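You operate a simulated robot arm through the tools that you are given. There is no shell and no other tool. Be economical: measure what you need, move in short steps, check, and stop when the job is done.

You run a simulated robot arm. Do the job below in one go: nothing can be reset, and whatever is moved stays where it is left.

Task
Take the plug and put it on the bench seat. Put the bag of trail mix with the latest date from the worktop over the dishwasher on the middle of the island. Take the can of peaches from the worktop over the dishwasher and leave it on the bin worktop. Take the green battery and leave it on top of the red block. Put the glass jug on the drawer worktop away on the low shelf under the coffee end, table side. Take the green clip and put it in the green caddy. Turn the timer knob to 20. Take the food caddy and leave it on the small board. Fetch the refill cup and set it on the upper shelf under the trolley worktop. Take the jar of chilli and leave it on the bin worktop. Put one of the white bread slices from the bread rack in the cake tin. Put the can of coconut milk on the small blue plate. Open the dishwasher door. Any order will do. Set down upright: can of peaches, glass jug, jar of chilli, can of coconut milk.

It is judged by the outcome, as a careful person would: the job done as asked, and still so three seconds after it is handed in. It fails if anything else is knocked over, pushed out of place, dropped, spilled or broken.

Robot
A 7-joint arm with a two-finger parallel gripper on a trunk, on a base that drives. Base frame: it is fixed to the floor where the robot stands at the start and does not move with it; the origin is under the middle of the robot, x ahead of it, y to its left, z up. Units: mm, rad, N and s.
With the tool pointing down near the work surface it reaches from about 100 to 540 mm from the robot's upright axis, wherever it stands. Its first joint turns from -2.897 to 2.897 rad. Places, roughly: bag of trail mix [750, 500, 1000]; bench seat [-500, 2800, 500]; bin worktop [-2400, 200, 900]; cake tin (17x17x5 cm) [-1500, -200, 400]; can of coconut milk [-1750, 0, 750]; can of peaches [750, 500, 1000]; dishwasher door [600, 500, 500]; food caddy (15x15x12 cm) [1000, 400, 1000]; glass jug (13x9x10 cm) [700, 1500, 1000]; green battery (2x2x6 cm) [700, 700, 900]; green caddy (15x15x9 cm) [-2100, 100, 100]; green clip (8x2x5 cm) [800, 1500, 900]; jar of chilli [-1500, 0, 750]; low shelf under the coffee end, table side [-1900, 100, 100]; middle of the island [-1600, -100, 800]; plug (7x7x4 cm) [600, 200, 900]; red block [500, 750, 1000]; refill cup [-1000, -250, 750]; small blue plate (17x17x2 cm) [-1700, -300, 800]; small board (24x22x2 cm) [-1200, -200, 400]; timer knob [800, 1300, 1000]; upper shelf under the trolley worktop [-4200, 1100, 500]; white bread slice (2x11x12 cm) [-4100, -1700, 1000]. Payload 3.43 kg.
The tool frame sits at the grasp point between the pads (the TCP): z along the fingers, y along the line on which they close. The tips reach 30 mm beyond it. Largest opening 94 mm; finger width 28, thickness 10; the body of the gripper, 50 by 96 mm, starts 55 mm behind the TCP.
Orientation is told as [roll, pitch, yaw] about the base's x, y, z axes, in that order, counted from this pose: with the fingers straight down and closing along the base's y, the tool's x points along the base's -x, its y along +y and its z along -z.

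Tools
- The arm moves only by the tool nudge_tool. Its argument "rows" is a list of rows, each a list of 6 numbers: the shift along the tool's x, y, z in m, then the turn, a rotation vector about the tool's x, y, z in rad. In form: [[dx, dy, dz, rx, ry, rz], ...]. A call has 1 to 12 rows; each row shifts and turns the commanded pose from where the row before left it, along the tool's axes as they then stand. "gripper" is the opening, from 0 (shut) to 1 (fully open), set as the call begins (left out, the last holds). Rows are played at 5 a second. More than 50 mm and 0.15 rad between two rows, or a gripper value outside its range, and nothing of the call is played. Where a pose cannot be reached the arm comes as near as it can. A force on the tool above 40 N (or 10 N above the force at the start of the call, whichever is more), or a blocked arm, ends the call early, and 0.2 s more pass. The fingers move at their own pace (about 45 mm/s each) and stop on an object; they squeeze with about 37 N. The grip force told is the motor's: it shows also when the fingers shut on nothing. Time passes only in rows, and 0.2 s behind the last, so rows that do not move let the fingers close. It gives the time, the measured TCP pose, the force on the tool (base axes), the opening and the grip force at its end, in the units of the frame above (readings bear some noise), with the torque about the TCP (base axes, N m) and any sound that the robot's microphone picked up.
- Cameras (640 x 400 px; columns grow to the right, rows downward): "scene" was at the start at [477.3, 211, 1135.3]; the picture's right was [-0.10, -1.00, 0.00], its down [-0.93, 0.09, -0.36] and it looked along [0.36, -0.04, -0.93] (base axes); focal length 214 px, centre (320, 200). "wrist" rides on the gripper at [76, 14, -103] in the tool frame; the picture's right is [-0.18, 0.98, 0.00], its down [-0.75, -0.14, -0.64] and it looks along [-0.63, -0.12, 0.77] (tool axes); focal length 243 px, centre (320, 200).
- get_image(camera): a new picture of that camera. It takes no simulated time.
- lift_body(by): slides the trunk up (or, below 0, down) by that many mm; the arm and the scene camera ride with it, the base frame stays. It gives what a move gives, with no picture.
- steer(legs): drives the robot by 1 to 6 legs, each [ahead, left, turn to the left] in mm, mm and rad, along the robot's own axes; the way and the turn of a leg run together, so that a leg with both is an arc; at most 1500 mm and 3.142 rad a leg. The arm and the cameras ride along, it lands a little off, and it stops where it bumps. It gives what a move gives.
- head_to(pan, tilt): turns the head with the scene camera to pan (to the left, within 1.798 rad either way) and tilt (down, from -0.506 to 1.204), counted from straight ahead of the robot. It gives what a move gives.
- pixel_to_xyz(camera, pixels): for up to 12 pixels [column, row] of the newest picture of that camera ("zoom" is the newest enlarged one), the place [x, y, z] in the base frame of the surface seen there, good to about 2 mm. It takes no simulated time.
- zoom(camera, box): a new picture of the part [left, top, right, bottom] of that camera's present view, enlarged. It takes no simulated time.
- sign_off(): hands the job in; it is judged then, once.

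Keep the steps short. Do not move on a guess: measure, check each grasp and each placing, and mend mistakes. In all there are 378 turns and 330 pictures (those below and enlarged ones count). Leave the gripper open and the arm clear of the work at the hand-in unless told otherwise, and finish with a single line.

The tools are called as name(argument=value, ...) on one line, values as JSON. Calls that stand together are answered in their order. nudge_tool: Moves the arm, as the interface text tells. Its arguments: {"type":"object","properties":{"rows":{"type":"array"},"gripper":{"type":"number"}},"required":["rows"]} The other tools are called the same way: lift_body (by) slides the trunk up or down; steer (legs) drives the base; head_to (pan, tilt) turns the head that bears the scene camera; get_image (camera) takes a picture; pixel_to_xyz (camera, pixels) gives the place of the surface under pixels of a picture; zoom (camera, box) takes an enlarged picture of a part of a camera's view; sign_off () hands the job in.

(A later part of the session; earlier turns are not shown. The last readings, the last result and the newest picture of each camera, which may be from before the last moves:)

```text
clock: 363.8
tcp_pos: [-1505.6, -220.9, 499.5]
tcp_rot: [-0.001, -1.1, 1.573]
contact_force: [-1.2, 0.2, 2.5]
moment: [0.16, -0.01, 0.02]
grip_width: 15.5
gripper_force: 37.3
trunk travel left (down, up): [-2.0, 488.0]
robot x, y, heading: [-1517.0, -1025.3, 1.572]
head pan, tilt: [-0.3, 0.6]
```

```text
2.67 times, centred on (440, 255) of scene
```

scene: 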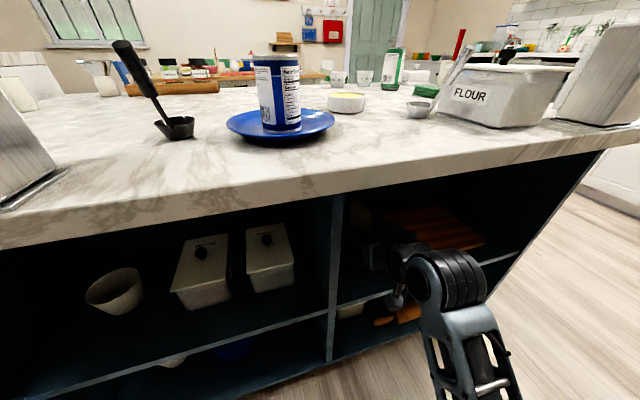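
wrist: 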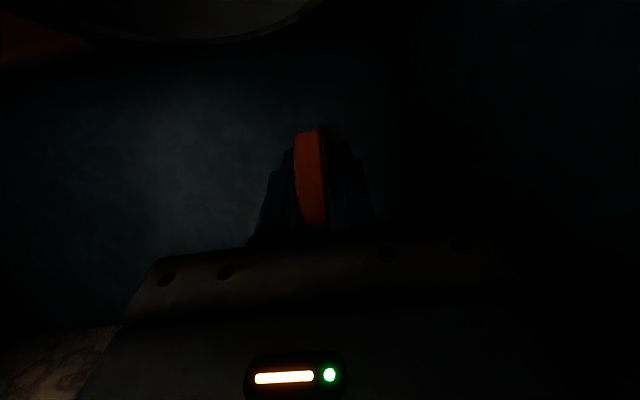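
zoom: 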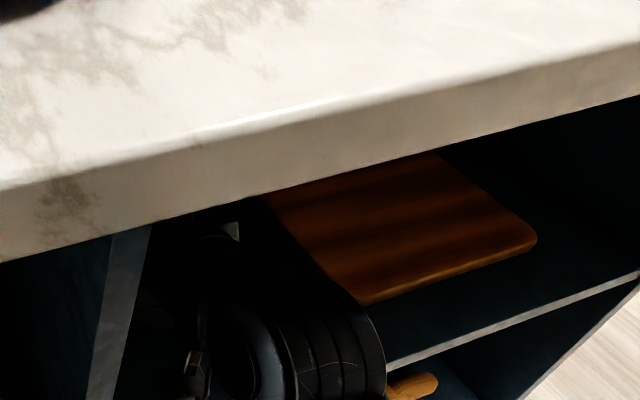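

Light contact with the tin floor. Open, wait, then retreat upward and back.

nudge_tool(rows=[[0, 0, 0, 0, 0, 0], [0, 0, 0, 0, 0, 0], [0, 0, 0, 0, 0, 0], [0, 0, 0, 0, 0, 0]], gripper=0.6)

nudge_tool(rows=[[0, 0, -0.03, 0, 0, 0], [-0.02, 0, -0.04, 0, 0, 0], [-0.02, 0, -0.04, 0, 0, 0], [0, 0, 0, 0, 0, 0]])

get_image(camera="wrist")

```text
clock: 364.8
tcp_pos: [-1505.2, -222.8, 497.3]
tcp_rot: [0.0, -1.098, 1.574]
contact_force: [-1.1, -0.5, -0.2]
moment: [0.03, -0.01, 0.0]
grip_width: 56.3
gripper_force: 0.0
trunk travel left (down, up): [-2.0, 488.0]
robot x, y, heading: [-1517.3, -1026.4, 1.578]
head pan, tilt: [-0.3, 0.6]
```

```text
clock: 365.8
tcp_pos: [-1503.5, -303.0, 581.9]
tcp_rot: [0.003, -1.101, 1.572]
contact_force: [0.5, -0.9, -0.9]
moment: [0.01, 0.01, 0.0]
grip_width: 56.2
gripper_force: 0.1
trunk travel left (down, up): [-2.0, 488.0]
robot x, y, heading: [-1518.2, -1027.4, 1.579]
head pan, tilt: [-0.3, 0.6]
```

```text
168 pictures are left
```

wrist: 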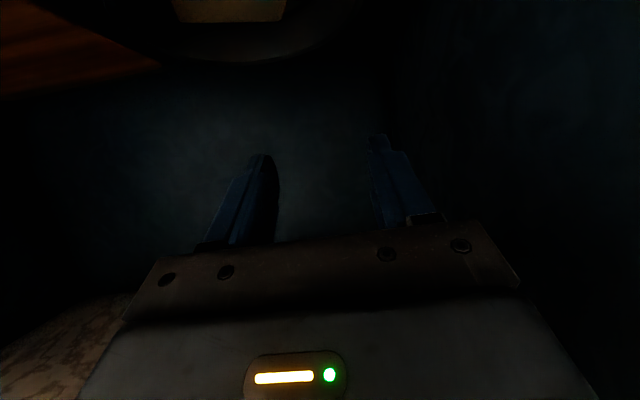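

Looks like the slice lies in the tin. I drive back 350 and look.

steer(legs=[[-280, 0, 0]])

get_image(camera="wrist")

zoom(camera="wrist", box=[200, 10, 400, 140])

```text
clock: 367.8
tcp_pos: [-1503.5, -583.3, 582.5]
tcp_rot: [0.0, -1.099, 1.573]
contact_force: [-0.3, 0.7, -0.4]
moment: [-0.03, 0.02, 0.0]
grip_width: 56.5
gripper_force: 0.1
trunk travel left (down, up): [-2.0, 488.0]
robot x, y, heading: [-1518.0, -1302.0, 1.574]
head pan, tilt: [-0.3, 0.6]
```

```text
167 pictures are left
```

wrist: 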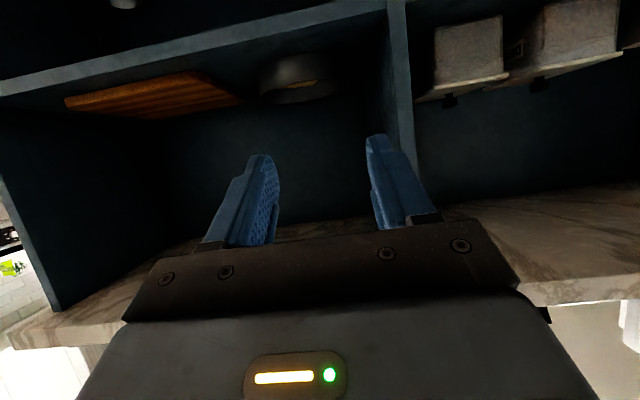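

```text
3.08 times, centred on (300, 75) of wrist
```

zoom: 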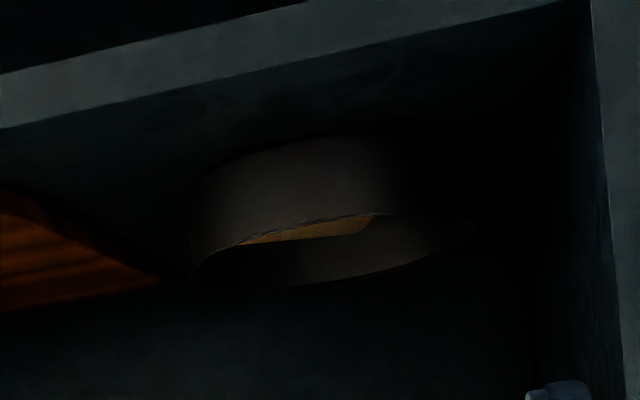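

The slice lies flat in the tin. Next the trail mix. I raise the trunk and set the tool upright.

lift_body(by=400)

nudge_tool(rows=[[-0.03, 0, -0.02, 0, 0.14, 0], [-0.03, 0, -0.02, 0, 0.14, 0], [-0.02, 0, -0.02, 0, 0.14, 0], [-0.02, 0, -0.02, 0, 0.14, 0], [0, 0, 0, 0, 0.14, 0], [0, 0, 0, 0, 0.14, 0], [0, 0, 0, 0, 0.14, 0], [0, 0, 0, 0, 0.12, 0], [0, 0, 0, 0, 0, 0]], gripper=1)

lift_body(by=85)

```text
clock: 371.6
tcp_pos: [-1502.8, -581.5, 982.1]
tcp_rot: [-0.001, -1.1, 1.573]
contact_force: [0.3, 0.1, 0.3]
moment: [0.02, 0.01, -0.01]
grip_width: 56.4
gripper_force: 0.1
trunk travel left (down, up): [-402.0, 88.0]
robot x, y, heading: [-1517.6, -1306.7, 1.577]
head pan, tilt: [-0.3, 0.6]
```

```text
clock: 373.6
tcp_pos: [-1505.5, -570.3, 1061.7]
tcp_rot: [0.015, -0.757, 1.57]
contact_force: [0.3, -0.5, -0.2]
moment: [-0.02, 0.0, 0.04]
grip_width: 94.2
gripper_force: 0.1
out of reach, approached as far as the arm can: row 1, 2, 3, 4, 5, 6, 7, 8
trunk travel left (down, up): [-402.0, 88.0]
robot x, y, heading: [-1513.9, -1304.7, 1.58]
head pan, tilt: [-0.3, 0.6]
```

```text
clock: 374.8
tcp_pos: [-1504.9, -570.5, 1147.6]
tcp_rot: [0.012, -0.758, 1.569]
contact_force: [0.4, 0.1, 0.4]
moment: [0.01, 0.0, 0.01]
grip_width: 93.9
gripper_force: 0.0
trunk travel left (down, up): [-487.0, 3.0]
robot x, y, heading: [-1515.6, -1306.7, 1.574]
head pan, tilt: [-0.3, 0.6]
```

The wrist needs more reach; I push outward while turning the tool upright.

nudge_tool(rows=[[-0.032, 0, 0.03, 0, 0, 0], [-0.032, 0, 0.03, 0, 0.126, 0], [-0.036, 0, 0.025, 0, 0.126, 0], [0, 0, 0, 0, 0.126, 0], [0, 0, 0, 0, 0.126, 0], [0, 0, 0, 0, 0.126, 0], [0, 0, 0, 0, 0.126, 0], [0, 0, 0, 0, 0, 0]])

steer(legs=[[292, 0, 0], [0, -1200, 0], [1430, 0, 0], [0, 0, -1.571], [272, 0, 0]])

get_image(camera="wrist")

```text
clock: 376.6
tcp_pos: [-1506.2, -438.3, 1149.3]
tcp_rot: [0.008, 0.0, 1.575]
contact_force: [-0.3, 0.3, -0.5]
moment: [0.04, 0.03, -0.01]
grip_width: 94.1
gripper_force: 0.0
trunk travel left (down, up): [-487.0, 3.0]
robot x, y, heading: [-1516.3, -1302.8, 1.576]
head pan, tilt: [-0.3, 0.6]
```

```text
clock: 396.4
tcp_pos: [827.3, 407.8, 1148.4]
tcp_rot: [0.009, -0.001, 0.004]
contact_force: [-0.1, -0.5, -0.3]
moment: [-0.02, 0.0, -0.01]
grip_width: 94.0
gripper_force: 0.0
trunk travel left (down, up): [-487.0, 3.0]
robot x, y, heading: [-39.1, 421.9, 0.005]
head pan, tilt: [-0.3, 0.6]
```

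```text
165 pictures are left
```

wrist: 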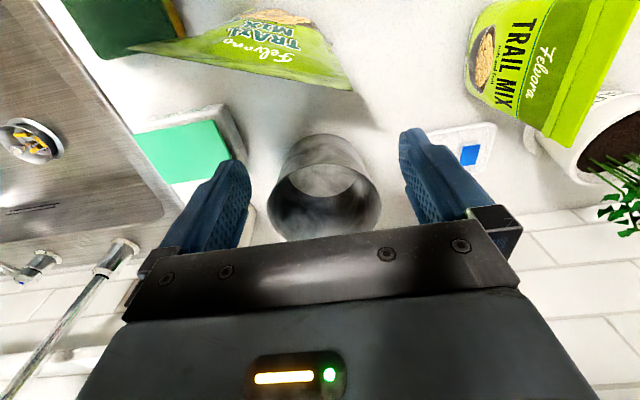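

I measure bag 1's top edge and the metal food caddy's rim from here.

pixel_to_xyz(camera="wrist", pixels=[[340, 86], [300, 76], [250, 66], [200, 57], [160, 51], [300, 40], [275, 200], [375, 205], [325, 168], [325, 215], [340, 150], [250, 40]])

head_to(pan=-0.1, tilt=0.75)

get_image(camera="scene")

```text
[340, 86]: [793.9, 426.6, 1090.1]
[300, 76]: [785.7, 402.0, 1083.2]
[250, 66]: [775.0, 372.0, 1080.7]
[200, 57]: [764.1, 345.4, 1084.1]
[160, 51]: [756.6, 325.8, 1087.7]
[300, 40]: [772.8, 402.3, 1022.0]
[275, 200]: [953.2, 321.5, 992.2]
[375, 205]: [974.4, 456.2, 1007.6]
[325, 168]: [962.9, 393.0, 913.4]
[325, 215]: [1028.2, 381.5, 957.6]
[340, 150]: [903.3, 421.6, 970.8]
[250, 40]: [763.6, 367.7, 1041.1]
```

```text
clock: 397.1
tcp_pos: [826.7, 407.7, 1149.4]
tcp_rot: [0.01, 0.0, 0.005]
contact_force: [-0.7, 0.5, 0.6]
moment: [0.01, -0.02, 0.01]
grip_width: 94.0
gripper_force: 0.0
trunk travel left (down, up): [-487.0, 3.0]
robot x, y, heading: [-42.2, 419.3, 0.005]
head pan, tilt: [-0.099, 0.75]
```

```text
164 pictures are left
```

scene: 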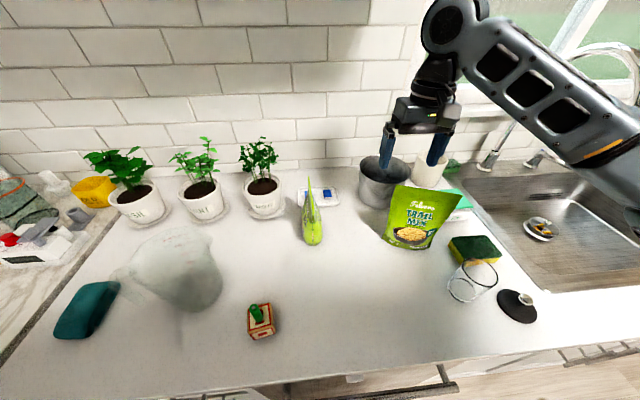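

Bag 1's top edge runs (757,326)–(794,427) at z≈1085. I turn to yaw 1.22 and move over it.

nudge_tool(rows=[[0, 0, 0, 0, 0, -0.135], [0, 0, 0, 0, 0, -0.135], [0, 0, 0, 0, 0, -0.135], [0, 0, 0, 0, 0, -0.135], [0, 0, 0, 0, 0, -0.135], [0, 0, 0, 0, 0, -0.135], [0, 0, 0, 0, 0, -0.135], [0, 0, 0, 0, 0, -0.135], [0, 0, 0, 0, 0, -0.135], [0.024, 0.019, 0, 0, 0, 0], [0.024, 0.019, 0, 0, 0, 0], [0, 0, 0, 0, 0, 0]], gripper=0.65)

get_image(camera="wrist")

zoom(camera="scene", box=[340, 80, 540, 300])

```text
clock: 399.7
tcp_pos: [773.9, 377.0, 1148.6]
tcp_rot: [0.003, -0.009, 1.219]
contact_force: [0.8, 0.0, -0.2]
moment: [-0.02, -0.02, 0.03]
grip_width: 61.2
gripper_force: 0.1
trunk travel left (down, up): [-487.0, 3.0]
robot x, y, heading: [-39.1, 419.2, 0.005]
head pan, tilt: [-0.099, 0.75]
```

```text
163 pictures are left
```

wrist: 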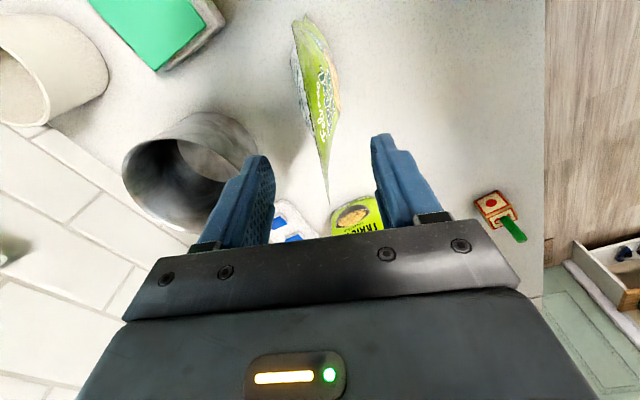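

```text
1.82 times, centred on (440, 190) of scene
```

zoom: 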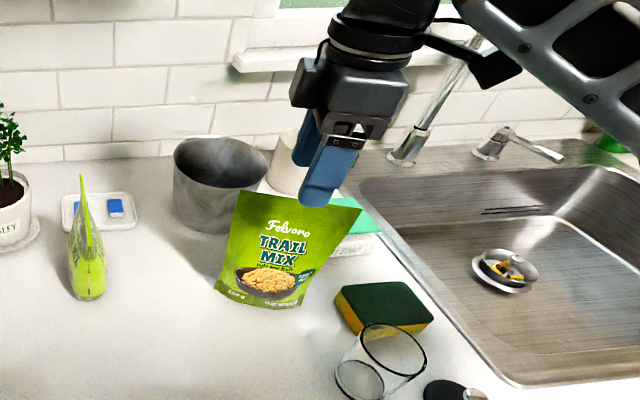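

Aligned. Down 92, close, lift.

nudge_tool(rows=[[0, 0, 0.046, 0, 0, 0], [0, 0, 0.046, 0, 0, 0], [0, 0, 0, 0, 0, 0]])

nudge_tool(rows=[[0, 0, 0, 0, 0, 0], [0, 0, 0, 0, 0, 0], [0, 0, 0, 0, 0, 0], [0, 0, 0, 0, 0, 0], [0, 0, -0.03, 0, 0, 0], [0, 0, -0.045, 0, 0, 0], [0, 0, -0.045, 0, 0, 0], [0, 0, -0.045, 0, 0, 0], [0, 0, 0, 0, 0, 0]], gripper=0)

get_image(camera="scene")

```text
clock: 400.5
tcp_pos: [773.2, 376.6, 1057.2]
tcp_rot: [0.0, -0.01, 1.218]
contact_force: [0.6, 0.6, 0.6]
moment: [0.01, 0.02, -0.01]
grip_width: 60.9
gripper_force: 0.1
trunk travel left (down, up): [-487.0, 3.0]
robot x, y, heading: [-43.1, 413.8, -0.001]
head pan, tilt: [-0.099, 0.75]
```

```text
clock: 402.5
tcp_pos: [774.2, 375.3, 1222.5]
tcp_rot: [0.004, -0.009, 1.217]
contact_force: [-0.2, -0.3, -2.6]
moment: [0.0, -0.04, 0.02]
grip_width: 7.5
gripper_force: 37.2
trunk travel left (down, up): [-487.0, 3.0]
robot x, y, heading: [-44.0, 419.7, -0.001]
head pan, tilt: [-0.099, 0.75]
```

```text
161 pictures are left
```

scene: 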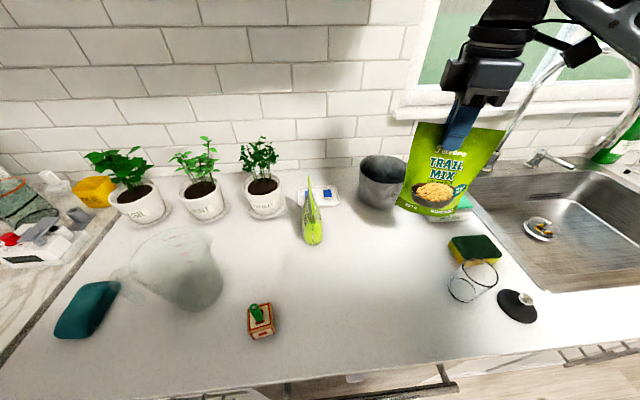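

Bag held (7.5 mm at the seal). Drive it to the island, facing it from the table side.

steer(legs=[[-230, 0, 0], [0, 408, 0], [0, 0, -1.571], [0, -1215, 0]])

get_image(camera="scene")

```text
clock: 415.9
tcp_pos: [-1522.5, -22.8, 1222.9]
tcp_rot: [0.004, -0.008, -0.335]
contact_force: [0.2, 0.2, -2.2]
moment: [-0.01, -0.01, 0.0]
grip_width: 7.3
gripper_force: 37.5
trunk travel left (down, up): [-487.0, 3.0]
robot x, y, heading: [-1497.5, 791.1, -1.546]
head pan, tilt: [-0.099, 0.75]
```

```text
160 pictures are left
```

scene: 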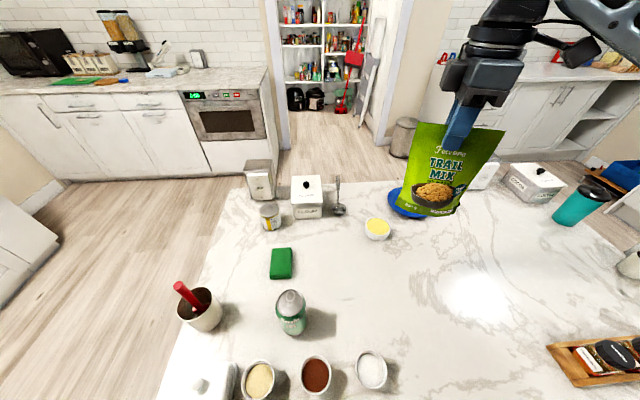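

Over the middle of the island, (−1522,−23), clear of the ramekin. Lower the bag.

nudge_tool(rows=[[0, 0, 0.047, 0, 0, 0], [0, 0, 0.047, 0, 0, 0], [0, 0, 0.047, 0, 0, 0], [0, 0, 0.047, 0, 0, 0], [0, 0, 0.047, 0, 0, 0], [0, 0, 0.032, 0, 0, 0], [0, 0, 0, 0, 0, 0]])

get_image(camera="scene")

```text
clock: 417.3
tcp_pos: [-1521.4, -22.3, 975.0]
tcp_rot: [-0.006, -0.013, -0.334]
contact_force: [1.5, 3.1, 10.1]
moment: [0.58, -0.15, -0.08]
grip_width: 8.2
gripper_force: 37.0
trunk travel left (down, up): [-487.0, 3.0]
robot x, y, heading: [-1495.2, 792.8, -1.545]
head pan, tilt: [-0.099, 0.75]
stopped in row 6: the force on the tool passed its limit at 48 N (the readings are from after the stop); the commanded pose is now the measured one
```

```text
159 pictures are left
```

scene: 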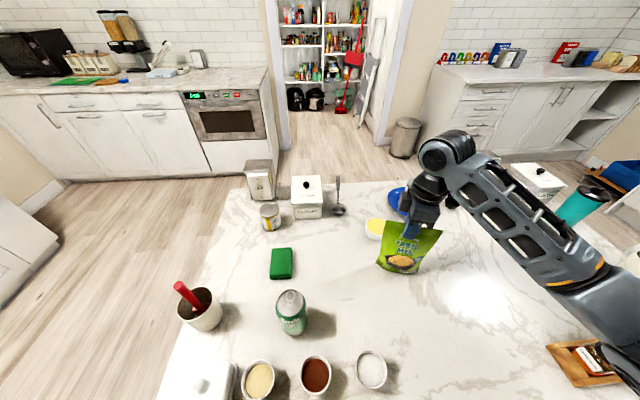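

It touches at 975. Check it before releasing.

zoom(camera="scene", box=[340, 150, 480, 290])

get_image(camera="wrist")

```text
2.86 times, centred on (410, 220) of scene
```

zoom: 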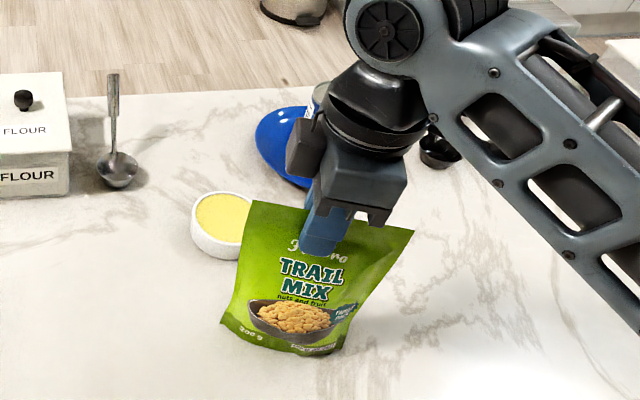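

```text
157 pictures are left
```

wrist: 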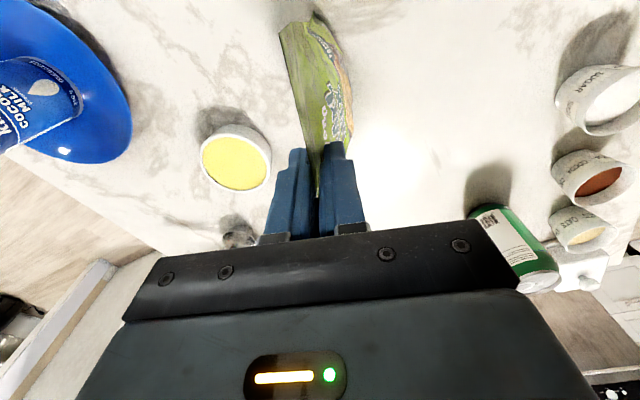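

The bag stands on the island. Open and rise.

nudge_tool(rows=[[0, 0, -0.001, 0, 0, 0], [0, 0, 0, 0, 0, 0], [0, 0, 0, 0, 0, 0], [0, 0, -0.03, 0, 0, 0], [0, 0, -0.045, 0, 0, 0], [0, 0, -0.045, 0, 0, 0], [0, 0, -0.045, 0, 0, 0], [0, 0, -0.045, 0, 0, 0], [0, 0, 0, 0, 0, 0]], gripper=0.6)

zoom(camera="scene", box=[340, 150, 480, 290])

```text
clock: 419.3
tcp_pos: [-1524.2, -20.5, 1185.1]
tcp_rot: [-0.005, -0.012, -0.334]
contact_force: [-0.7, -0.4, 0.2]
moment: [0.01, -0.02, -0.03]
grip_width: 56.8
gripper_force: 0.0
trunk travel left (down, up): [-487.0, 3.0]
robot x, y, heading: [-1494.5, 793.8, -1.548]
head pan, tilt: [-0.099, 0.75]
```

```text
2.86 times, centred on (410, 220) of scene
```

zoom: 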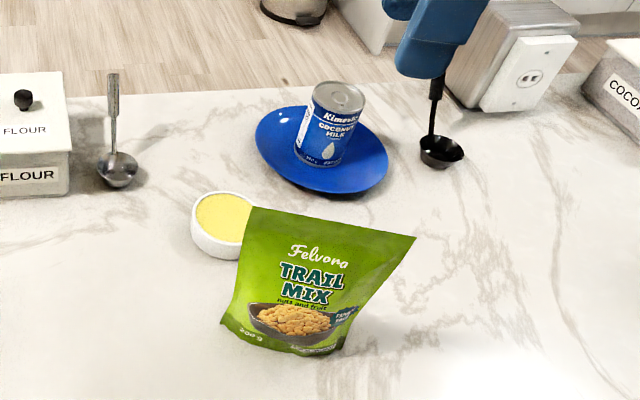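

The bag stands in the middle of the island. While on this side I inspect the low shelf: back off, lower the trunk, look.

steer(legs=[[-330, -300, 0]])

lift_body(by=-400)

head_to(pan=-0.55, tilt=0.75)

get_image(camera="scene")

```text
clock: 422.0
tcp_pos: [-1831.6, 301.3, 1184.8]
tcp_rot: [-0.004, -0.014, -0.337]
contact_force: [0.5, 0.4, -0.6]
moment: [0.01, 0.0, 0.01]
grip_width: 56.1
gripper_force: 0.1
trunk travel left (down, up): [-487.0, 3.0]
robot x, y, heading: [-1802.8, 1117.0, -1.55]
head pan, tilt: [-0.099, 0.75]
```

```text
clock: 424.5
tcp_pos: [-1832.4, 301.7, 898.1]
tcp_rot: [-0.019, -0.017, -0.336]
contact_force: [0.9, 3.1, 15.2]
moment: [-0.46, 0.03, 0.02]
grip_width: 54.5
gripper_force: 0.2
trunk travel left (down, up): [-195.0, 295.0]
robot x, y, heading: [-1801.1, 1118.7, -1.548]
head pan, tilt: [-0.099, 0.75]
stopped: the force on the tool passed its limit at 55 N (the readings are from after the stop); the commanded pose is now the measured one
```

```text
clock: 425.4
tcp_pos: [-1832.7, 300.6, 897.4]
tcp_rot: [-0.014, -0.018, -0.337]
contact_force: [0.8, 3.2, 19.5]
moment: [-0.73, 0.04, 0.02]
grip_width: 54.6
gripper_force: 0.1
trunk travel left (down, up): [-195.0, 295.0]
robot x, y, heading: [-1801.6, 1121.6, -1.551]
head pan, tilt: [-0.55, 0.75]
```

```text
155 pictures are left
```

scene: 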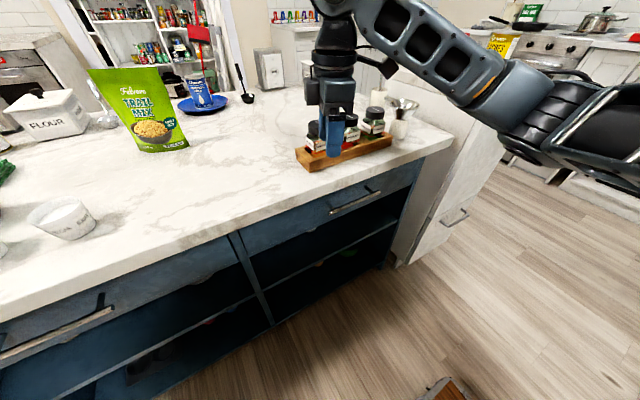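

The fingers came down onto the spice rack. I raise at once and check it.

lift_body(by=200)

zoom(camera="scene", box=[260, 60, 480, 260])

```text
clock: 427.6
tcp_pos: [-1833.0, 300.4, 1097.1]
tcp_rot: [-0.015, -0.018, -0.336]
contact_force: [0.6, 0.7, -0.4]
moment: [0.05, 0.02, 0.0]
grip_width: 56.5
gripper_force: 0.1
trunk travel left (down, up): [-395.0, 95.0]
robot x, y, heading: [-1801.3, 1118.0, -1.548]
head pan, tilt: [-0.55, 0.75]
```

```text
2.00 times, centred on (370, 160) of scene
```

zoom: 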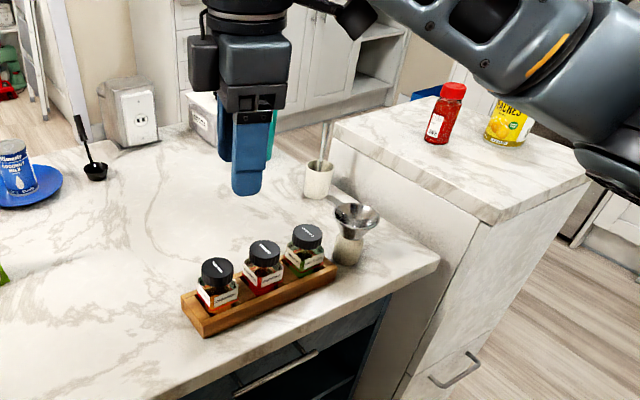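

All upright. Back off 150 more, then lower.

steer(legs=[[-130, 0, 0]])

lift_body(by=-390)

head_to(pan=-0.55, tilt=0.6)

get_image(camera="scene")

```text
clock: 428.6
tcp_pos: [-1852.1, 333.6, 1097.0]
tcp_rot: [-0.012, -0.018, -0.36]
contact_force: [-0.5, 0.5, 0.3]
moment: [-0.02, -0.01, -0.02]
grip_width: 56.2
gripper_force: 0.1
trunk travel left (down, up): [-395.0, 95.0]
robot x, y, heading: [-1802.4, 1149.4, -1.573]
head pan, tilt: [-0.55, 0.75]
stopped in leg 1: the robot was blocked; the commanded pose is now the measured one
```

```text
clock: 431.1
tcp_pos: [-1852.6, 332.3, 829.4]
tcp_rot: [-0.026, -0.022, -0.357]
contact_force: [1.4, 4.8, 15.0]
moment: [-0.19, 0.29, -0.13]
grip_width: 54.2
gripper_force: 0.1
trunk travel left (down, up): [-122.0, 368.0]
robot x, y, heading: [-1801.5, 1148.7, -1.573]
head pan, tilt: [-0.55, 0.75]
stopped: the force on the tool passed its limit at 62 N (the readings are from after the stop); the commanded pose is now the measured one
```

```text
clock: 431.8
tcp_pos: [-1850.8, 332.8, 829.6]
tcp_rot: [-0.026, -0.02, -0.359]
contact_force: [0.5, 4.8, 19.0]
moment: [-0.29, 0.41, -0.05]
grip_width: 54.0
gripper_force: 0.1
trunk travel left (down, up): [-122.0, 368.0]
robot x, y, heading: [-1805.3, 1141.6, -1.569]
head pan, tilt: [-0.55, 0.6]
```

```text
153 pictures are left
```

scene: 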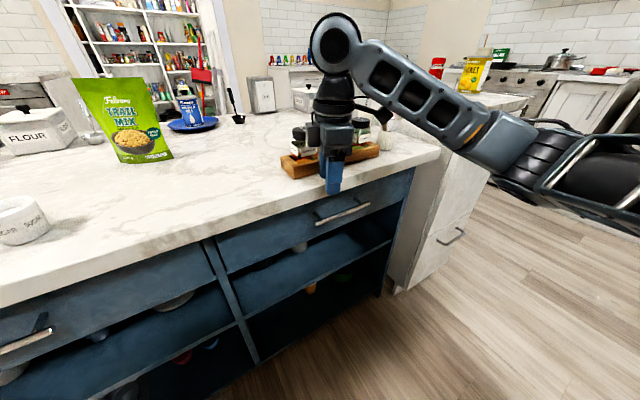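

The table behind blocked the base, so the fingers touched the island's edge. I raise the arm a little and pull it in.

nudge_tool(rows=[[0, 0, -0.03, 0, 0, 0], [0.014, 0.038, -0.01, 0, 0, 0], [0.014, 0.038, 0, 0, 0, 0], [0.014, 0.038, 0, 0, 0, 0], [0.014, 0.038, 0, 0, 0, 0], [0, 0, 0, 0, 0, 0]])

steer(legs=[[40, 0, 0]])

lift_body(by=-120)

get_image(camera="scene")

```text
clock: 433.2
tcp_pos: [-1852.1, 496.4, 863.9]
tcp_rot: [-0.024, -0.02, -0.358]
contact_force: [0.0, -0.1, 0.1]
moment: [0.0, -0.01, 0.03]
grip_width: 56.2
gripper_force: 0.1
trunk travel left (down, up): [-122.0, 368.0]
robot x, y, heading: [-1804.6, 1149.1, -1.571]
head pan, tilt: [-0.55, 0.6]
```

```text
clock: 434.1
tcp_pos: [-1851.7, 454.4, 863.3]
tcp_rot: [-0.026, -0.023, -0.361]
contact_force: [-0.2, -0.5, 0.0]
moment: [0.0, 0.01, -0.02]
grip_width: 56.6
gripper_force: 0.1
trunk travel left (down, up): [-122.0, 368.0]
robot x, y, heading: [-1806.5, 1107.2, -1.573]
head pan, tilt: [-0.55, 0.6]
```

```text
clock: 435.6
tcp_pos: [-1851.9, 454.1, 744.0]
tcp_rot: [-0.026, -0.021, -0.36]
contact_force: [0.1, -0.3, 0.0]
moment: [0.01, 0.0, -0.01]
grip_width: 56.5
gripper_force: 0.1
trunk travel left (down, up): [-2.0, 488.0]
robot x, y, heading: [-1805.0, 1109.8, -1.568]
head pan, tilt: [-0.55, 0.6]
```

```text
152 pictures are left
```

scene: 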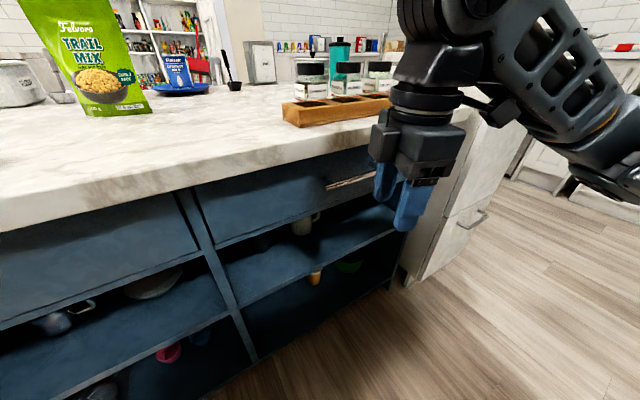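

zoom(camera="scene", box=[200, 170, 420, 370])

pixel_to_xyz(camera="scene", pixels=[[350, 266], [315, 278], [300, 225], [330, 300], [270, 330], [310, 262], [250, 298], [390, 285], [250, 350], [360, 272], [280, 310], [300, 260]])

```text
2.00 times, centred on (310, 270) of scene
```

zoom: 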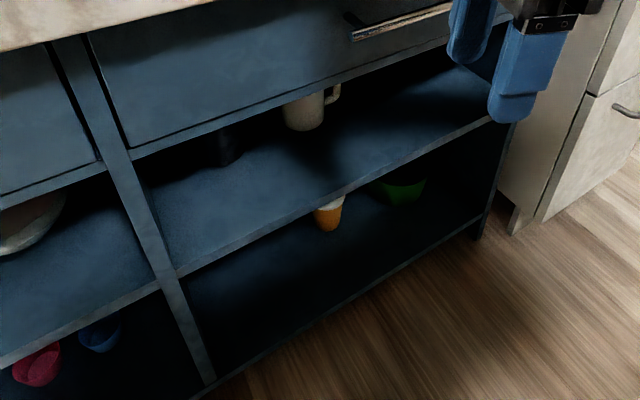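

```text
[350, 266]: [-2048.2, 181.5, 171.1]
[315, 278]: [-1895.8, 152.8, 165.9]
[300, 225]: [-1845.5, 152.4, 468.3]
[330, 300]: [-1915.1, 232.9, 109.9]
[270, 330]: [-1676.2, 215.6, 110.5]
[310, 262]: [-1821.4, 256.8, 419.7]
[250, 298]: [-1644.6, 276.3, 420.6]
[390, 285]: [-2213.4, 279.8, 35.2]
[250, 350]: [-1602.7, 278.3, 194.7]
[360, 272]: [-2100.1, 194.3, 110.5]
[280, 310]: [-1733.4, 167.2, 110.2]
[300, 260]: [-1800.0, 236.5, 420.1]
```

Low shelf: z=110, front edge y≈278, opening to ≈400; green caddy near (−2050,150). I test whether the arm can reach that low: align yaw, tilt outward.

nudge_tool(rows=[[0, 0, 0, 0, 0, 0.1345], [0, 0, 0, 0, 0, 0.1345], [0, 0, 0, 0, 0, 0.1345], [0, 0, 0, 0, 0, 0.1345], [0, 0, 0, 0, 0, 0.1345], [0, 0, 0, 0, 0, 0.1345], [0, 0, 0, 0, 0, 0.1345], [0, 0, 0, 0, 0, 0.1345], [0, 0, 0, 0, 0, 0.1345], [0, 0, 0.02, 0, 0, 0], [0, 0, 0.02, 0, 0, 0]])

nudge_tool(rows=[[0, 0, 0.04, 0, -0.14, 0], [-0.02, 0, 0.04, 0, -0.14, 0], [-0.02, 0, 0.04, 0, -0.14, 0], [0, 0, 0.04, 0, -0.14, 0], [0.02, 0, 0.03, 0, -0.14, 0], [0.03, 0, 0.02, 0, -0.14, 0], [0.04, 0, 0.02, 0, 0, 0], [0.04, 0, 0.02, 0, 0, 0], [0.04, 0, 0.02, 0, 0, 0], [0.04, 0, 0.02, 0, 0, 0], [0, 0, 0, 0, 0, 0]])

```text
clock: 438.0
tcp_pos: [-1850.6, 452.6, 703.6]
tcp_rot: [0.01, -0.029, -1.57]
contact_force: [-0.9, -0.2, -1.0]
moment: [0.01, -0.02, -0.01]
grip_width: 56.6
gripper_force: 0.0
trunk travel left (down, up): [-2.0, 488.0]
robot x, y, heading: [-1801.9, 1107.8, -1.575]
head pan, tilt: [-0.55, 0.6]
```

```text
clock: 440.4
tcp_pos: [-1847.5, 429.2, 314.1]
tcp_rot: [0.017, -0.868, -1.584]
contact_force: [-0.3, 0.0, 0.2]
moment: [-0.01, 0.0, 0.01]
grip_width: 56.4
gripper_force: 0.2
trunk travel left (down, up): [-2.0, 488.0]
robot x, y, heading: [-1802.5, 1107.7, -1.569]
head pan, tilt: [-0.55, 0.6]
```

Reaches z=314 easily. Continue down to ≈170 as a test.

nudge_tool(rows=[[0.0275, 0, 0.0233, 0, 0, 0], [0.0275, 0, 0.0233, 0, 0, 0], [0.0275, 0, 0.0233, 0, 0, 0], [0.0275, 0, 0.0233, 0, 0, 0], [0, 0, 0, 0, 0, 0]])

get_image(camera="wrist")

```text
clock: 441.6
tcp_pos: [-1845.5, 427.8, 169.4]
tcp_rot: [0.019, -0.869, -1.584]
contact_force: [-0.2, -0.6, -0.4]
moment: [-0.02, 0.0, 0.02]
grip_width: 56.2
gripper_force: 0.0
trunk travel left (down, up): [-2.0, 488.0]
robot x, y, heading: [-1804.6, 1107.1, -1.568]
head pan, tilt: [-0.55, 0.6]
```

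```text
150 pictures are left
```

wrist: 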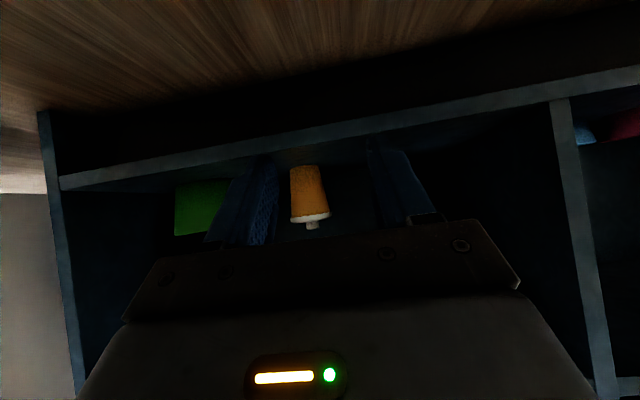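

It reaches. I measure the green caddy and yellow cup from this view.

pixel_to_xyz(camera="wrist", pixels=[[178, 185], [178, 234], [200, 235], [225, 185], [200, 185], [200, 210], [308, 180], [310, 215], [470, 140], [470, 180], [120, 200], [220, 233]])

zoom(camera="wrist", box=[40, 110, 360, 270])

```text
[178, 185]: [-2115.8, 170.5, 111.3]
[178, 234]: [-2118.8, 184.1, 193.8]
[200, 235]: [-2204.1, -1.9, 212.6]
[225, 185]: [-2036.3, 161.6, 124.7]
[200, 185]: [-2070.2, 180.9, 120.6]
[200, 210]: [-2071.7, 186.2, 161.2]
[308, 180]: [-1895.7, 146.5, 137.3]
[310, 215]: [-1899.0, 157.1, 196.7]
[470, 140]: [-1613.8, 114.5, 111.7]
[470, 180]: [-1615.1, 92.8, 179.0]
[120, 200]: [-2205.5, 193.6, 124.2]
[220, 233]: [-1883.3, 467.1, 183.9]
```

```text
2.00 times, centred on (200, 190) of wrist
```

zoom: 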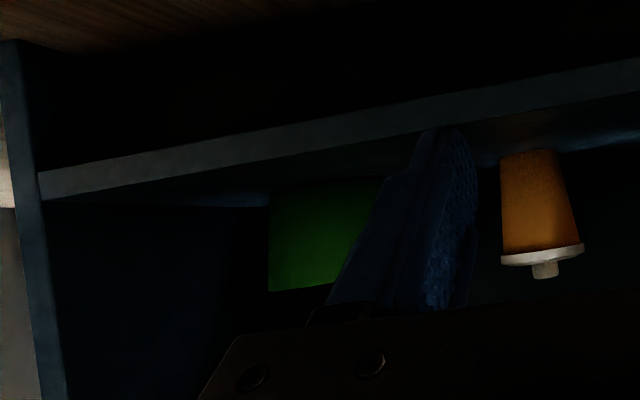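

Caddy: x −2120…−1970, front y≈185, rim ≈198; free space at x≈−1740 for the jug. Now raise the arm and go to the drawer worktop.

lift_body(by=400)

nudge_tool(rows=[[-0.03, 0, -0.03, 0, 0, 0], [-0.035, 0, -0.03, 0, 0.13, 0], [-0.035, 0, -0.03, 0, 0.13, 0], [-0.035, 0, -0.03, 0, 0.13, 0], [-0.03, 0, -0.04, 0, 0.13, 0], [-0.03, 0, -0.04, 0, 0.13, 0], [-0.02, 0, -0.04, 0, 0.13, 0], [0, 0, -0.045, 0, 0.09, 0], [0, 0, -0.045, 0, 0, 0], [0, 0, -0.045, 0, 0, 0], [0, 0, 0, 0, 0, 0]], gripper=1)

```text
clock: 445.4
tcp_pos: [-1845.6, 428.7, 570.8]
tcp_rot: [0.016, -0.869, -1.584]
contact_force: [0.0, 0.4, -0.6]
moment: [-0.01, 0.01, 0.0]
grip_width: 56.5
gripper_force: 0.0
trunk travel left (down, up): [-402.0, 88.0]
robot x, y, heading: [-1803.2, 1109.3, -1.572]
head pan, tilt: [-0.55, 0.6]
```

```text
clock: 447.8
tcp_pos: [-1849.6, 384.2, 1026.5]
tcp_rot: [0.012, 0.001, -1.568]
contact_force: [-0.2, -0.2, -0.2]
moment: [0.02, 0.0, 0.0]
grip_width: 94.0
gripper_force: 0.1
trunk travel left (down, up): [-402.0, 88.0]
robot x, y, heading: [-1803.4, 1106.0, -1.568]
head pan, tilt: [-0.55, 0.6]
```

lift_body(by=86)

steer(legs=[[130, 0, 0], [0, 1500, 0], [0, 0, 1.571], [240, 0, 0], [0, 460, 0]])

head_to(pan=-0.1, tilt=0.75)

get_image(camera="scene")

get_image(camera="wrist")

```text
clock: 449.0
tcp_pos: [-1849.0, 385.6, 1110.7]
tcp_rot: [0.013, 0.001, -1.572]
contact_force: [0.0, 0.4, 0.7]
moment: [0.04, 0.03, -0.01]
grip_width: 93.8
gripper_force: 0.1
trunk travel left (down, up): [-488.0, 2.0]
robot x, y, heading: [-1801.6, 1106.4, -1.57]
head pan, tilt: [-0.55, 0.6]
```

```text
clock: 464.9
tcp_pos: [665.3, 1383.4, 1111.1]
tcp_rot: [0.012, 0.0, -0.005]
contact_force: [0.4, -0.3, -0.3]
moment: [0.0, 0.01, -0.03]
grip_width: 94.2
gripper_force: 0.0
trunk travel left (down, up): [-488.0, 2.0]
robot x, y, heading: [-58.0, 1430.0, -0.011]
head pan, tilt: [-0.55, 0.6]
```

```text
clock: 465.8
tcp_pos: [665.7, 1383.1, 1111.7]
tcp_rot: [0.012, 0.0, -0.006]
contact_force: [0.4, -0.3, 0.7]
moment: [-0.03, 0.04, 0.0]
grip_width: 94.1
gripper_force: 0.2
trunk travel left (down, up): [-488.0, 2.0]
robot x, y, heading: [-55.9, 1434.0, -0.004]
head pan, tilt: [-0.099, 0.75]
```

```text
148 pictures are left
```

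scene: 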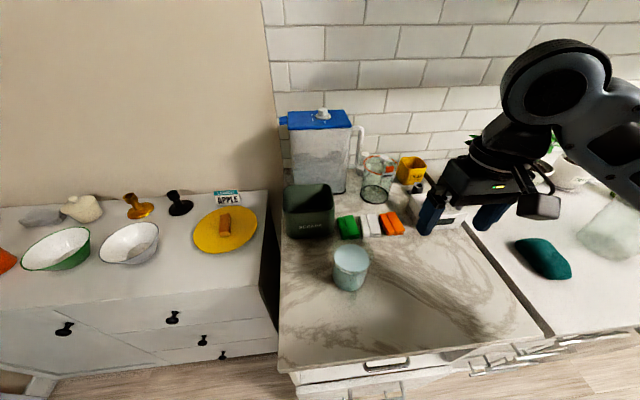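

```text
147 pictures are left
```

wrist: 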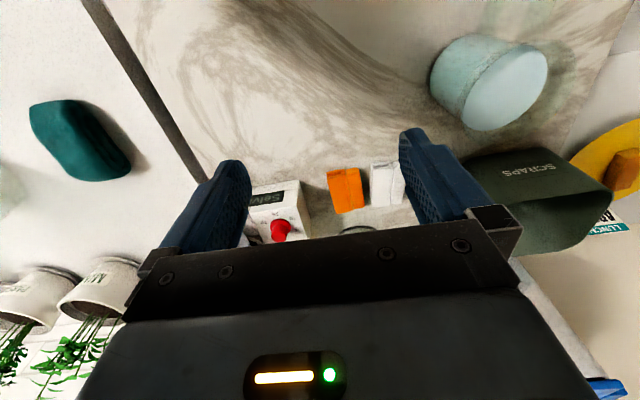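

I see clips (green 347,226; white; orange), a cyan cup (350,268), a clear jug with red rim (378,180), the "SCRAPS" box, and the timer with a red knob. Enlarge.

zoom(camera="scene", box=[270, 140, 450, 300])

pixel_to_xyz(camera="scene", pixels=[[347, 222], [337, 235], [357, 235], [350, 253], [350, 285], [378, 165], [376, 195], [415, 215], [370, 222], [390, 220], [310, 200], [372, 265]])

```text
2.50 times, centred on (360, 220) of scene
```

zoom: 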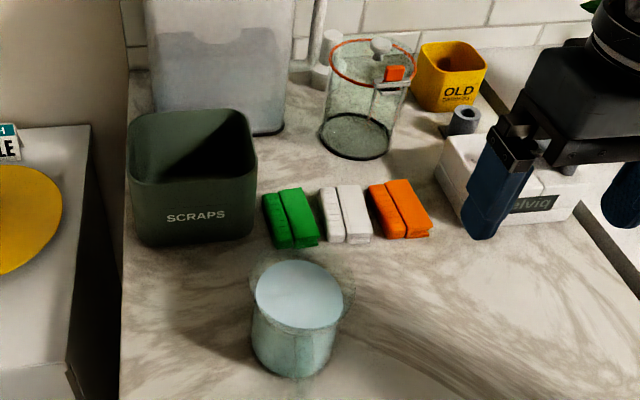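

```text
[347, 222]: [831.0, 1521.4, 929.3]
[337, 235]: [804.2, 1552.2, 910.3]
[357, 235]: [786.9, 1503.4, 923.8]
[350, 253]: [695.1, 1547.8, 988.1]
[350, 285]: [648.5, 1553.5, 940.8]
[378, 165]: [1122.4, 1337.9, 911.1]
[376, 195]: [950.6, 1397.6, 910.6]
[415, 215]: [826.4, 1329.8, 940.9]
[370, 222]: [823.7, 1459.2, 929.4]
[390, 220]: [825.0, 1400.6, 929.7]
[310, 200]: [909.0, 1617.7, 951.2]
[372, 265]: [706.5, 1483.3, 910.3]
```

zoom(camera="wrist", box=[400, 20, 580, 150])

zoom(camera="scene", box=[315, 230, 390, 300])

zoom(camera="wrist", box=[240, 150, 420, 240])

```text
3.08 times, centred on (490, 85) of wrist
```

zoom: 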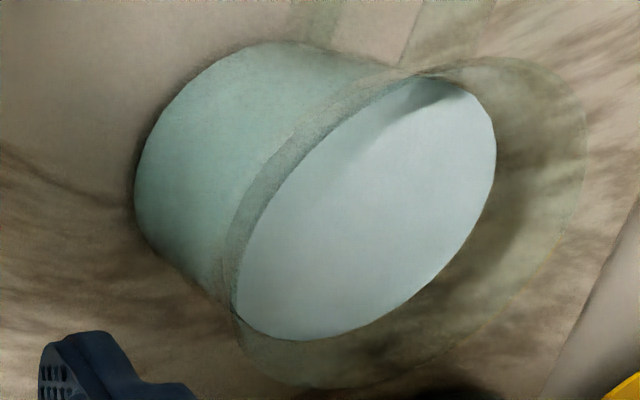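

```text
5.71 times, centred on (352, 265) of scene
```

zoom: 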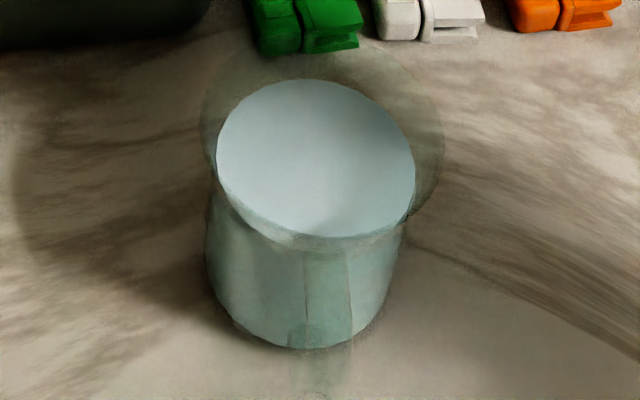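

```text
3.56 times, centred on (330, 195) of wrist
```

zoom: 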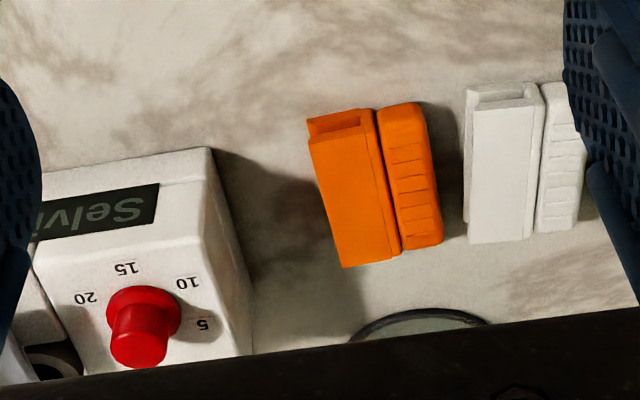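

I measure the jug's rim and body edges, and move the gripper aside to see the timer dial.

pixel_to_xyz(camera="scene", pixels=[[334, 257], [368, 261], [345, 244], [352, 272], [332, 250], [373, 252], [333, 278], [366, 280], [350, 289], [351, 296], [348, 232]])

nudge_tool(rows=[[0.02, 0.045, -0.01, 0, 0, 0], [0.02, 0.045, 0, 0, 0, 0], [0, 0.045, 0, 0, 0, 0], [0, 0.03, 0, 0, 0, 0], [0, 0, 0, 0, 0, 0]])

zoom(camera="scene", box=[380, 150, 520, 260])

get_image(camera="wrist")

```text
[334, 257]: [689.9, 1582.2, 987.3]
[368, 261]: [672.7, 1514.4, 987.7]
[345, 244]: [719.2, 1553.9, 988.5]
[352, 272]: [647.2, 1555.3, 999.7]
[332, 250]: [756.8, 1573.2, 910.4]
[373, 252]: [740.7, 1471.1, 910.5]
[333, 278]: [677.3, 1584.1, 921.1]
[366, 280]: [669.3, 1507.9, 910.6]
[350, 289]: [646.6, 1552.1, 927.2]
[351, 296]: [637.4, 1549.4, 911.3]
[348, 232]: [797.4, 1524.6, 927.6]
```

```text
refused: row 1 steps farther than a row can; nothing moved
```

```text
3.64 times, centred on (450, 205) of scene
```

zoom: 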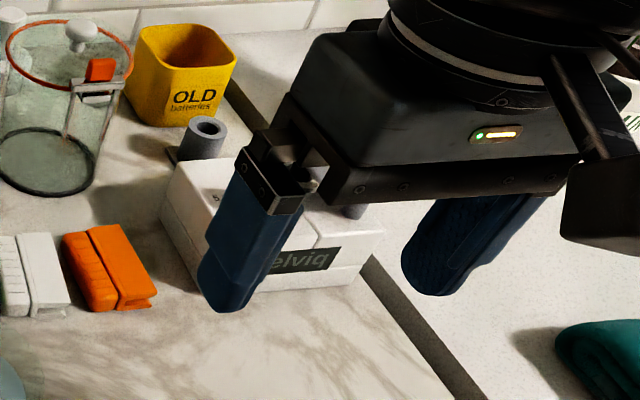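

```text
141 pictures are left
```

wrist: 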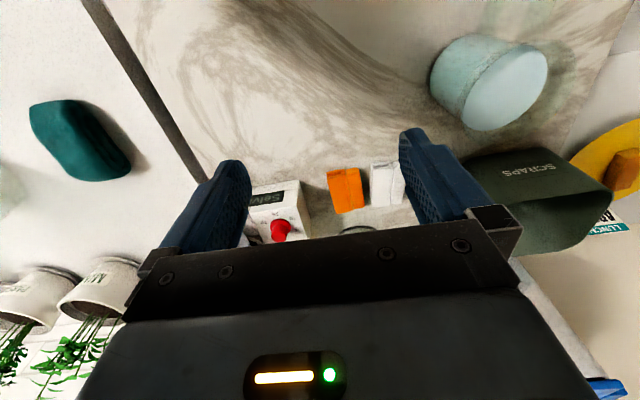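

Jug: centre ≈(684,1549), rim z≈1003, handle toward me. I'll take it with the tool tilted 0.65 so that it can go under the shelf. Move in front and tilt.

steer(legs=[[-20, 150, 0]])

nudge_tool(rows=[[-0.02, 0, 0, 0, -0.13, 0], [-0.02, 0, 0, 0, -0.13, 0], [0, 0, 0, 0, -0.13, 0], [0, 0, 0, 0, -0.13, 0], [0, 0, 0, 0, -0.13, 0], [0, 0, 0, 0, 0, 0]])

get_image(camera="scene")

get_image(camera="wrist")

```text
clock: 467.2
tcp_pos: [647.6, 1534.6, 1111.5]
tcp_rot: [0.014, 0.0, -0.004]
contact_force: [0.2, -0.7, 0.2]
moment: [-0.01, -0.04, 0.01]
grip_width: 93.7
gripper_force: 0.0
trunk travel left (down, up): [-488.0, 2.0]
robot x, y, heading: [-78.0, 1585.9, -0.002]
head pan, tilt: [-0.099, 0.75]
```

```text
clock: 468.6
tcp_pos: [685.5, 1535.8, 1114.9]
tcp_rot: [0.014, -0.651, -0.012]
contact_force: [0.2, 0.2, -0.4]
moment: [-0.01, -0.03, -0.03]
grip_width: 94.0
gripper_force: 0.1
trunk travel left (down, up): [-488.0, 2.0]
robot x, y, heading: [-79.0, 1583.3, -0.009]
head pan, tilt: [-0.099, 0.75]
```

```text
140 pictures are left
```

scene: 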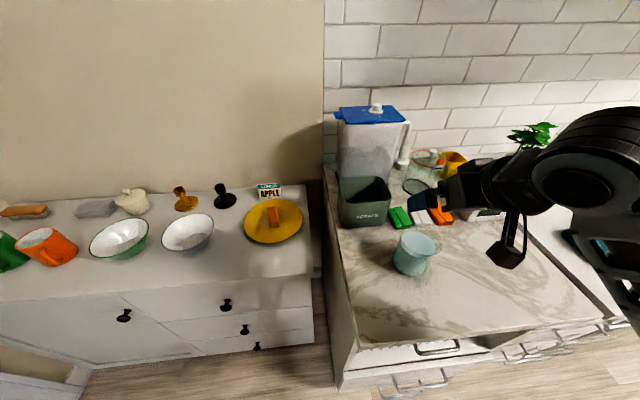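

```text
139 pictures are left
```

wrist: 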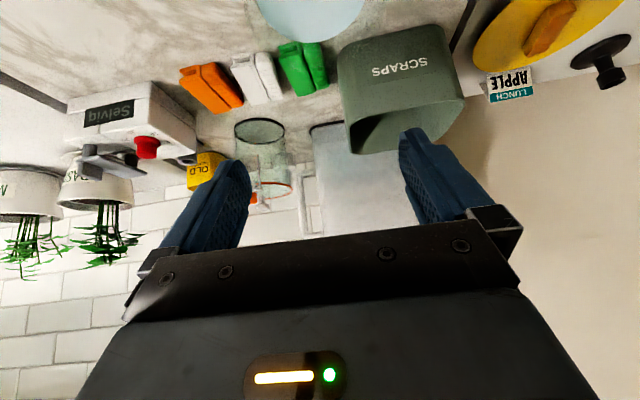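

zoom(camera="scene", box=[370, 210, 460, 290])

pixel_to_xyz(camera="zoom", pixels=[[190, 150], [435, 175], [310, 100], [310, 225], [180, 200], [440, 230], [300, 330], [310, 260], [215, 130], [320, 380]])

```text
5.00 times, centred on (415, 250) of scene
```

zoom: 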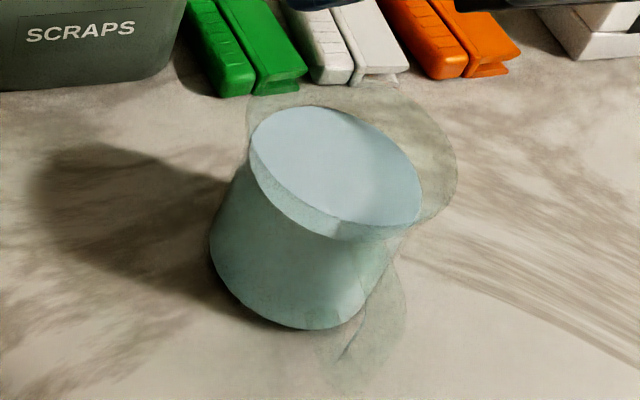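

```text
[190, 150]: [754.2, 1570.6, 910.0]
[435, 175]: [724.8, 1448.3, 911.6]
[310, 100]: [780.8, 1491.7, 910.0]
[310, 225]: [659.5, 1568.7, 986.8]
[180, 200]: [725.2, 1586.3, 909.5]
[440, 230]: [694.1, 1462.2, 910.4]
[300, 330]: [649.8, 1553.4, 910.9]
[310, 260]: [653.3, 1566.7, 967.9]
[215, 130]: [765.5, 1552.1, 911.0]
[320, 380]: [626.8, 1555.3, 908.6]
```

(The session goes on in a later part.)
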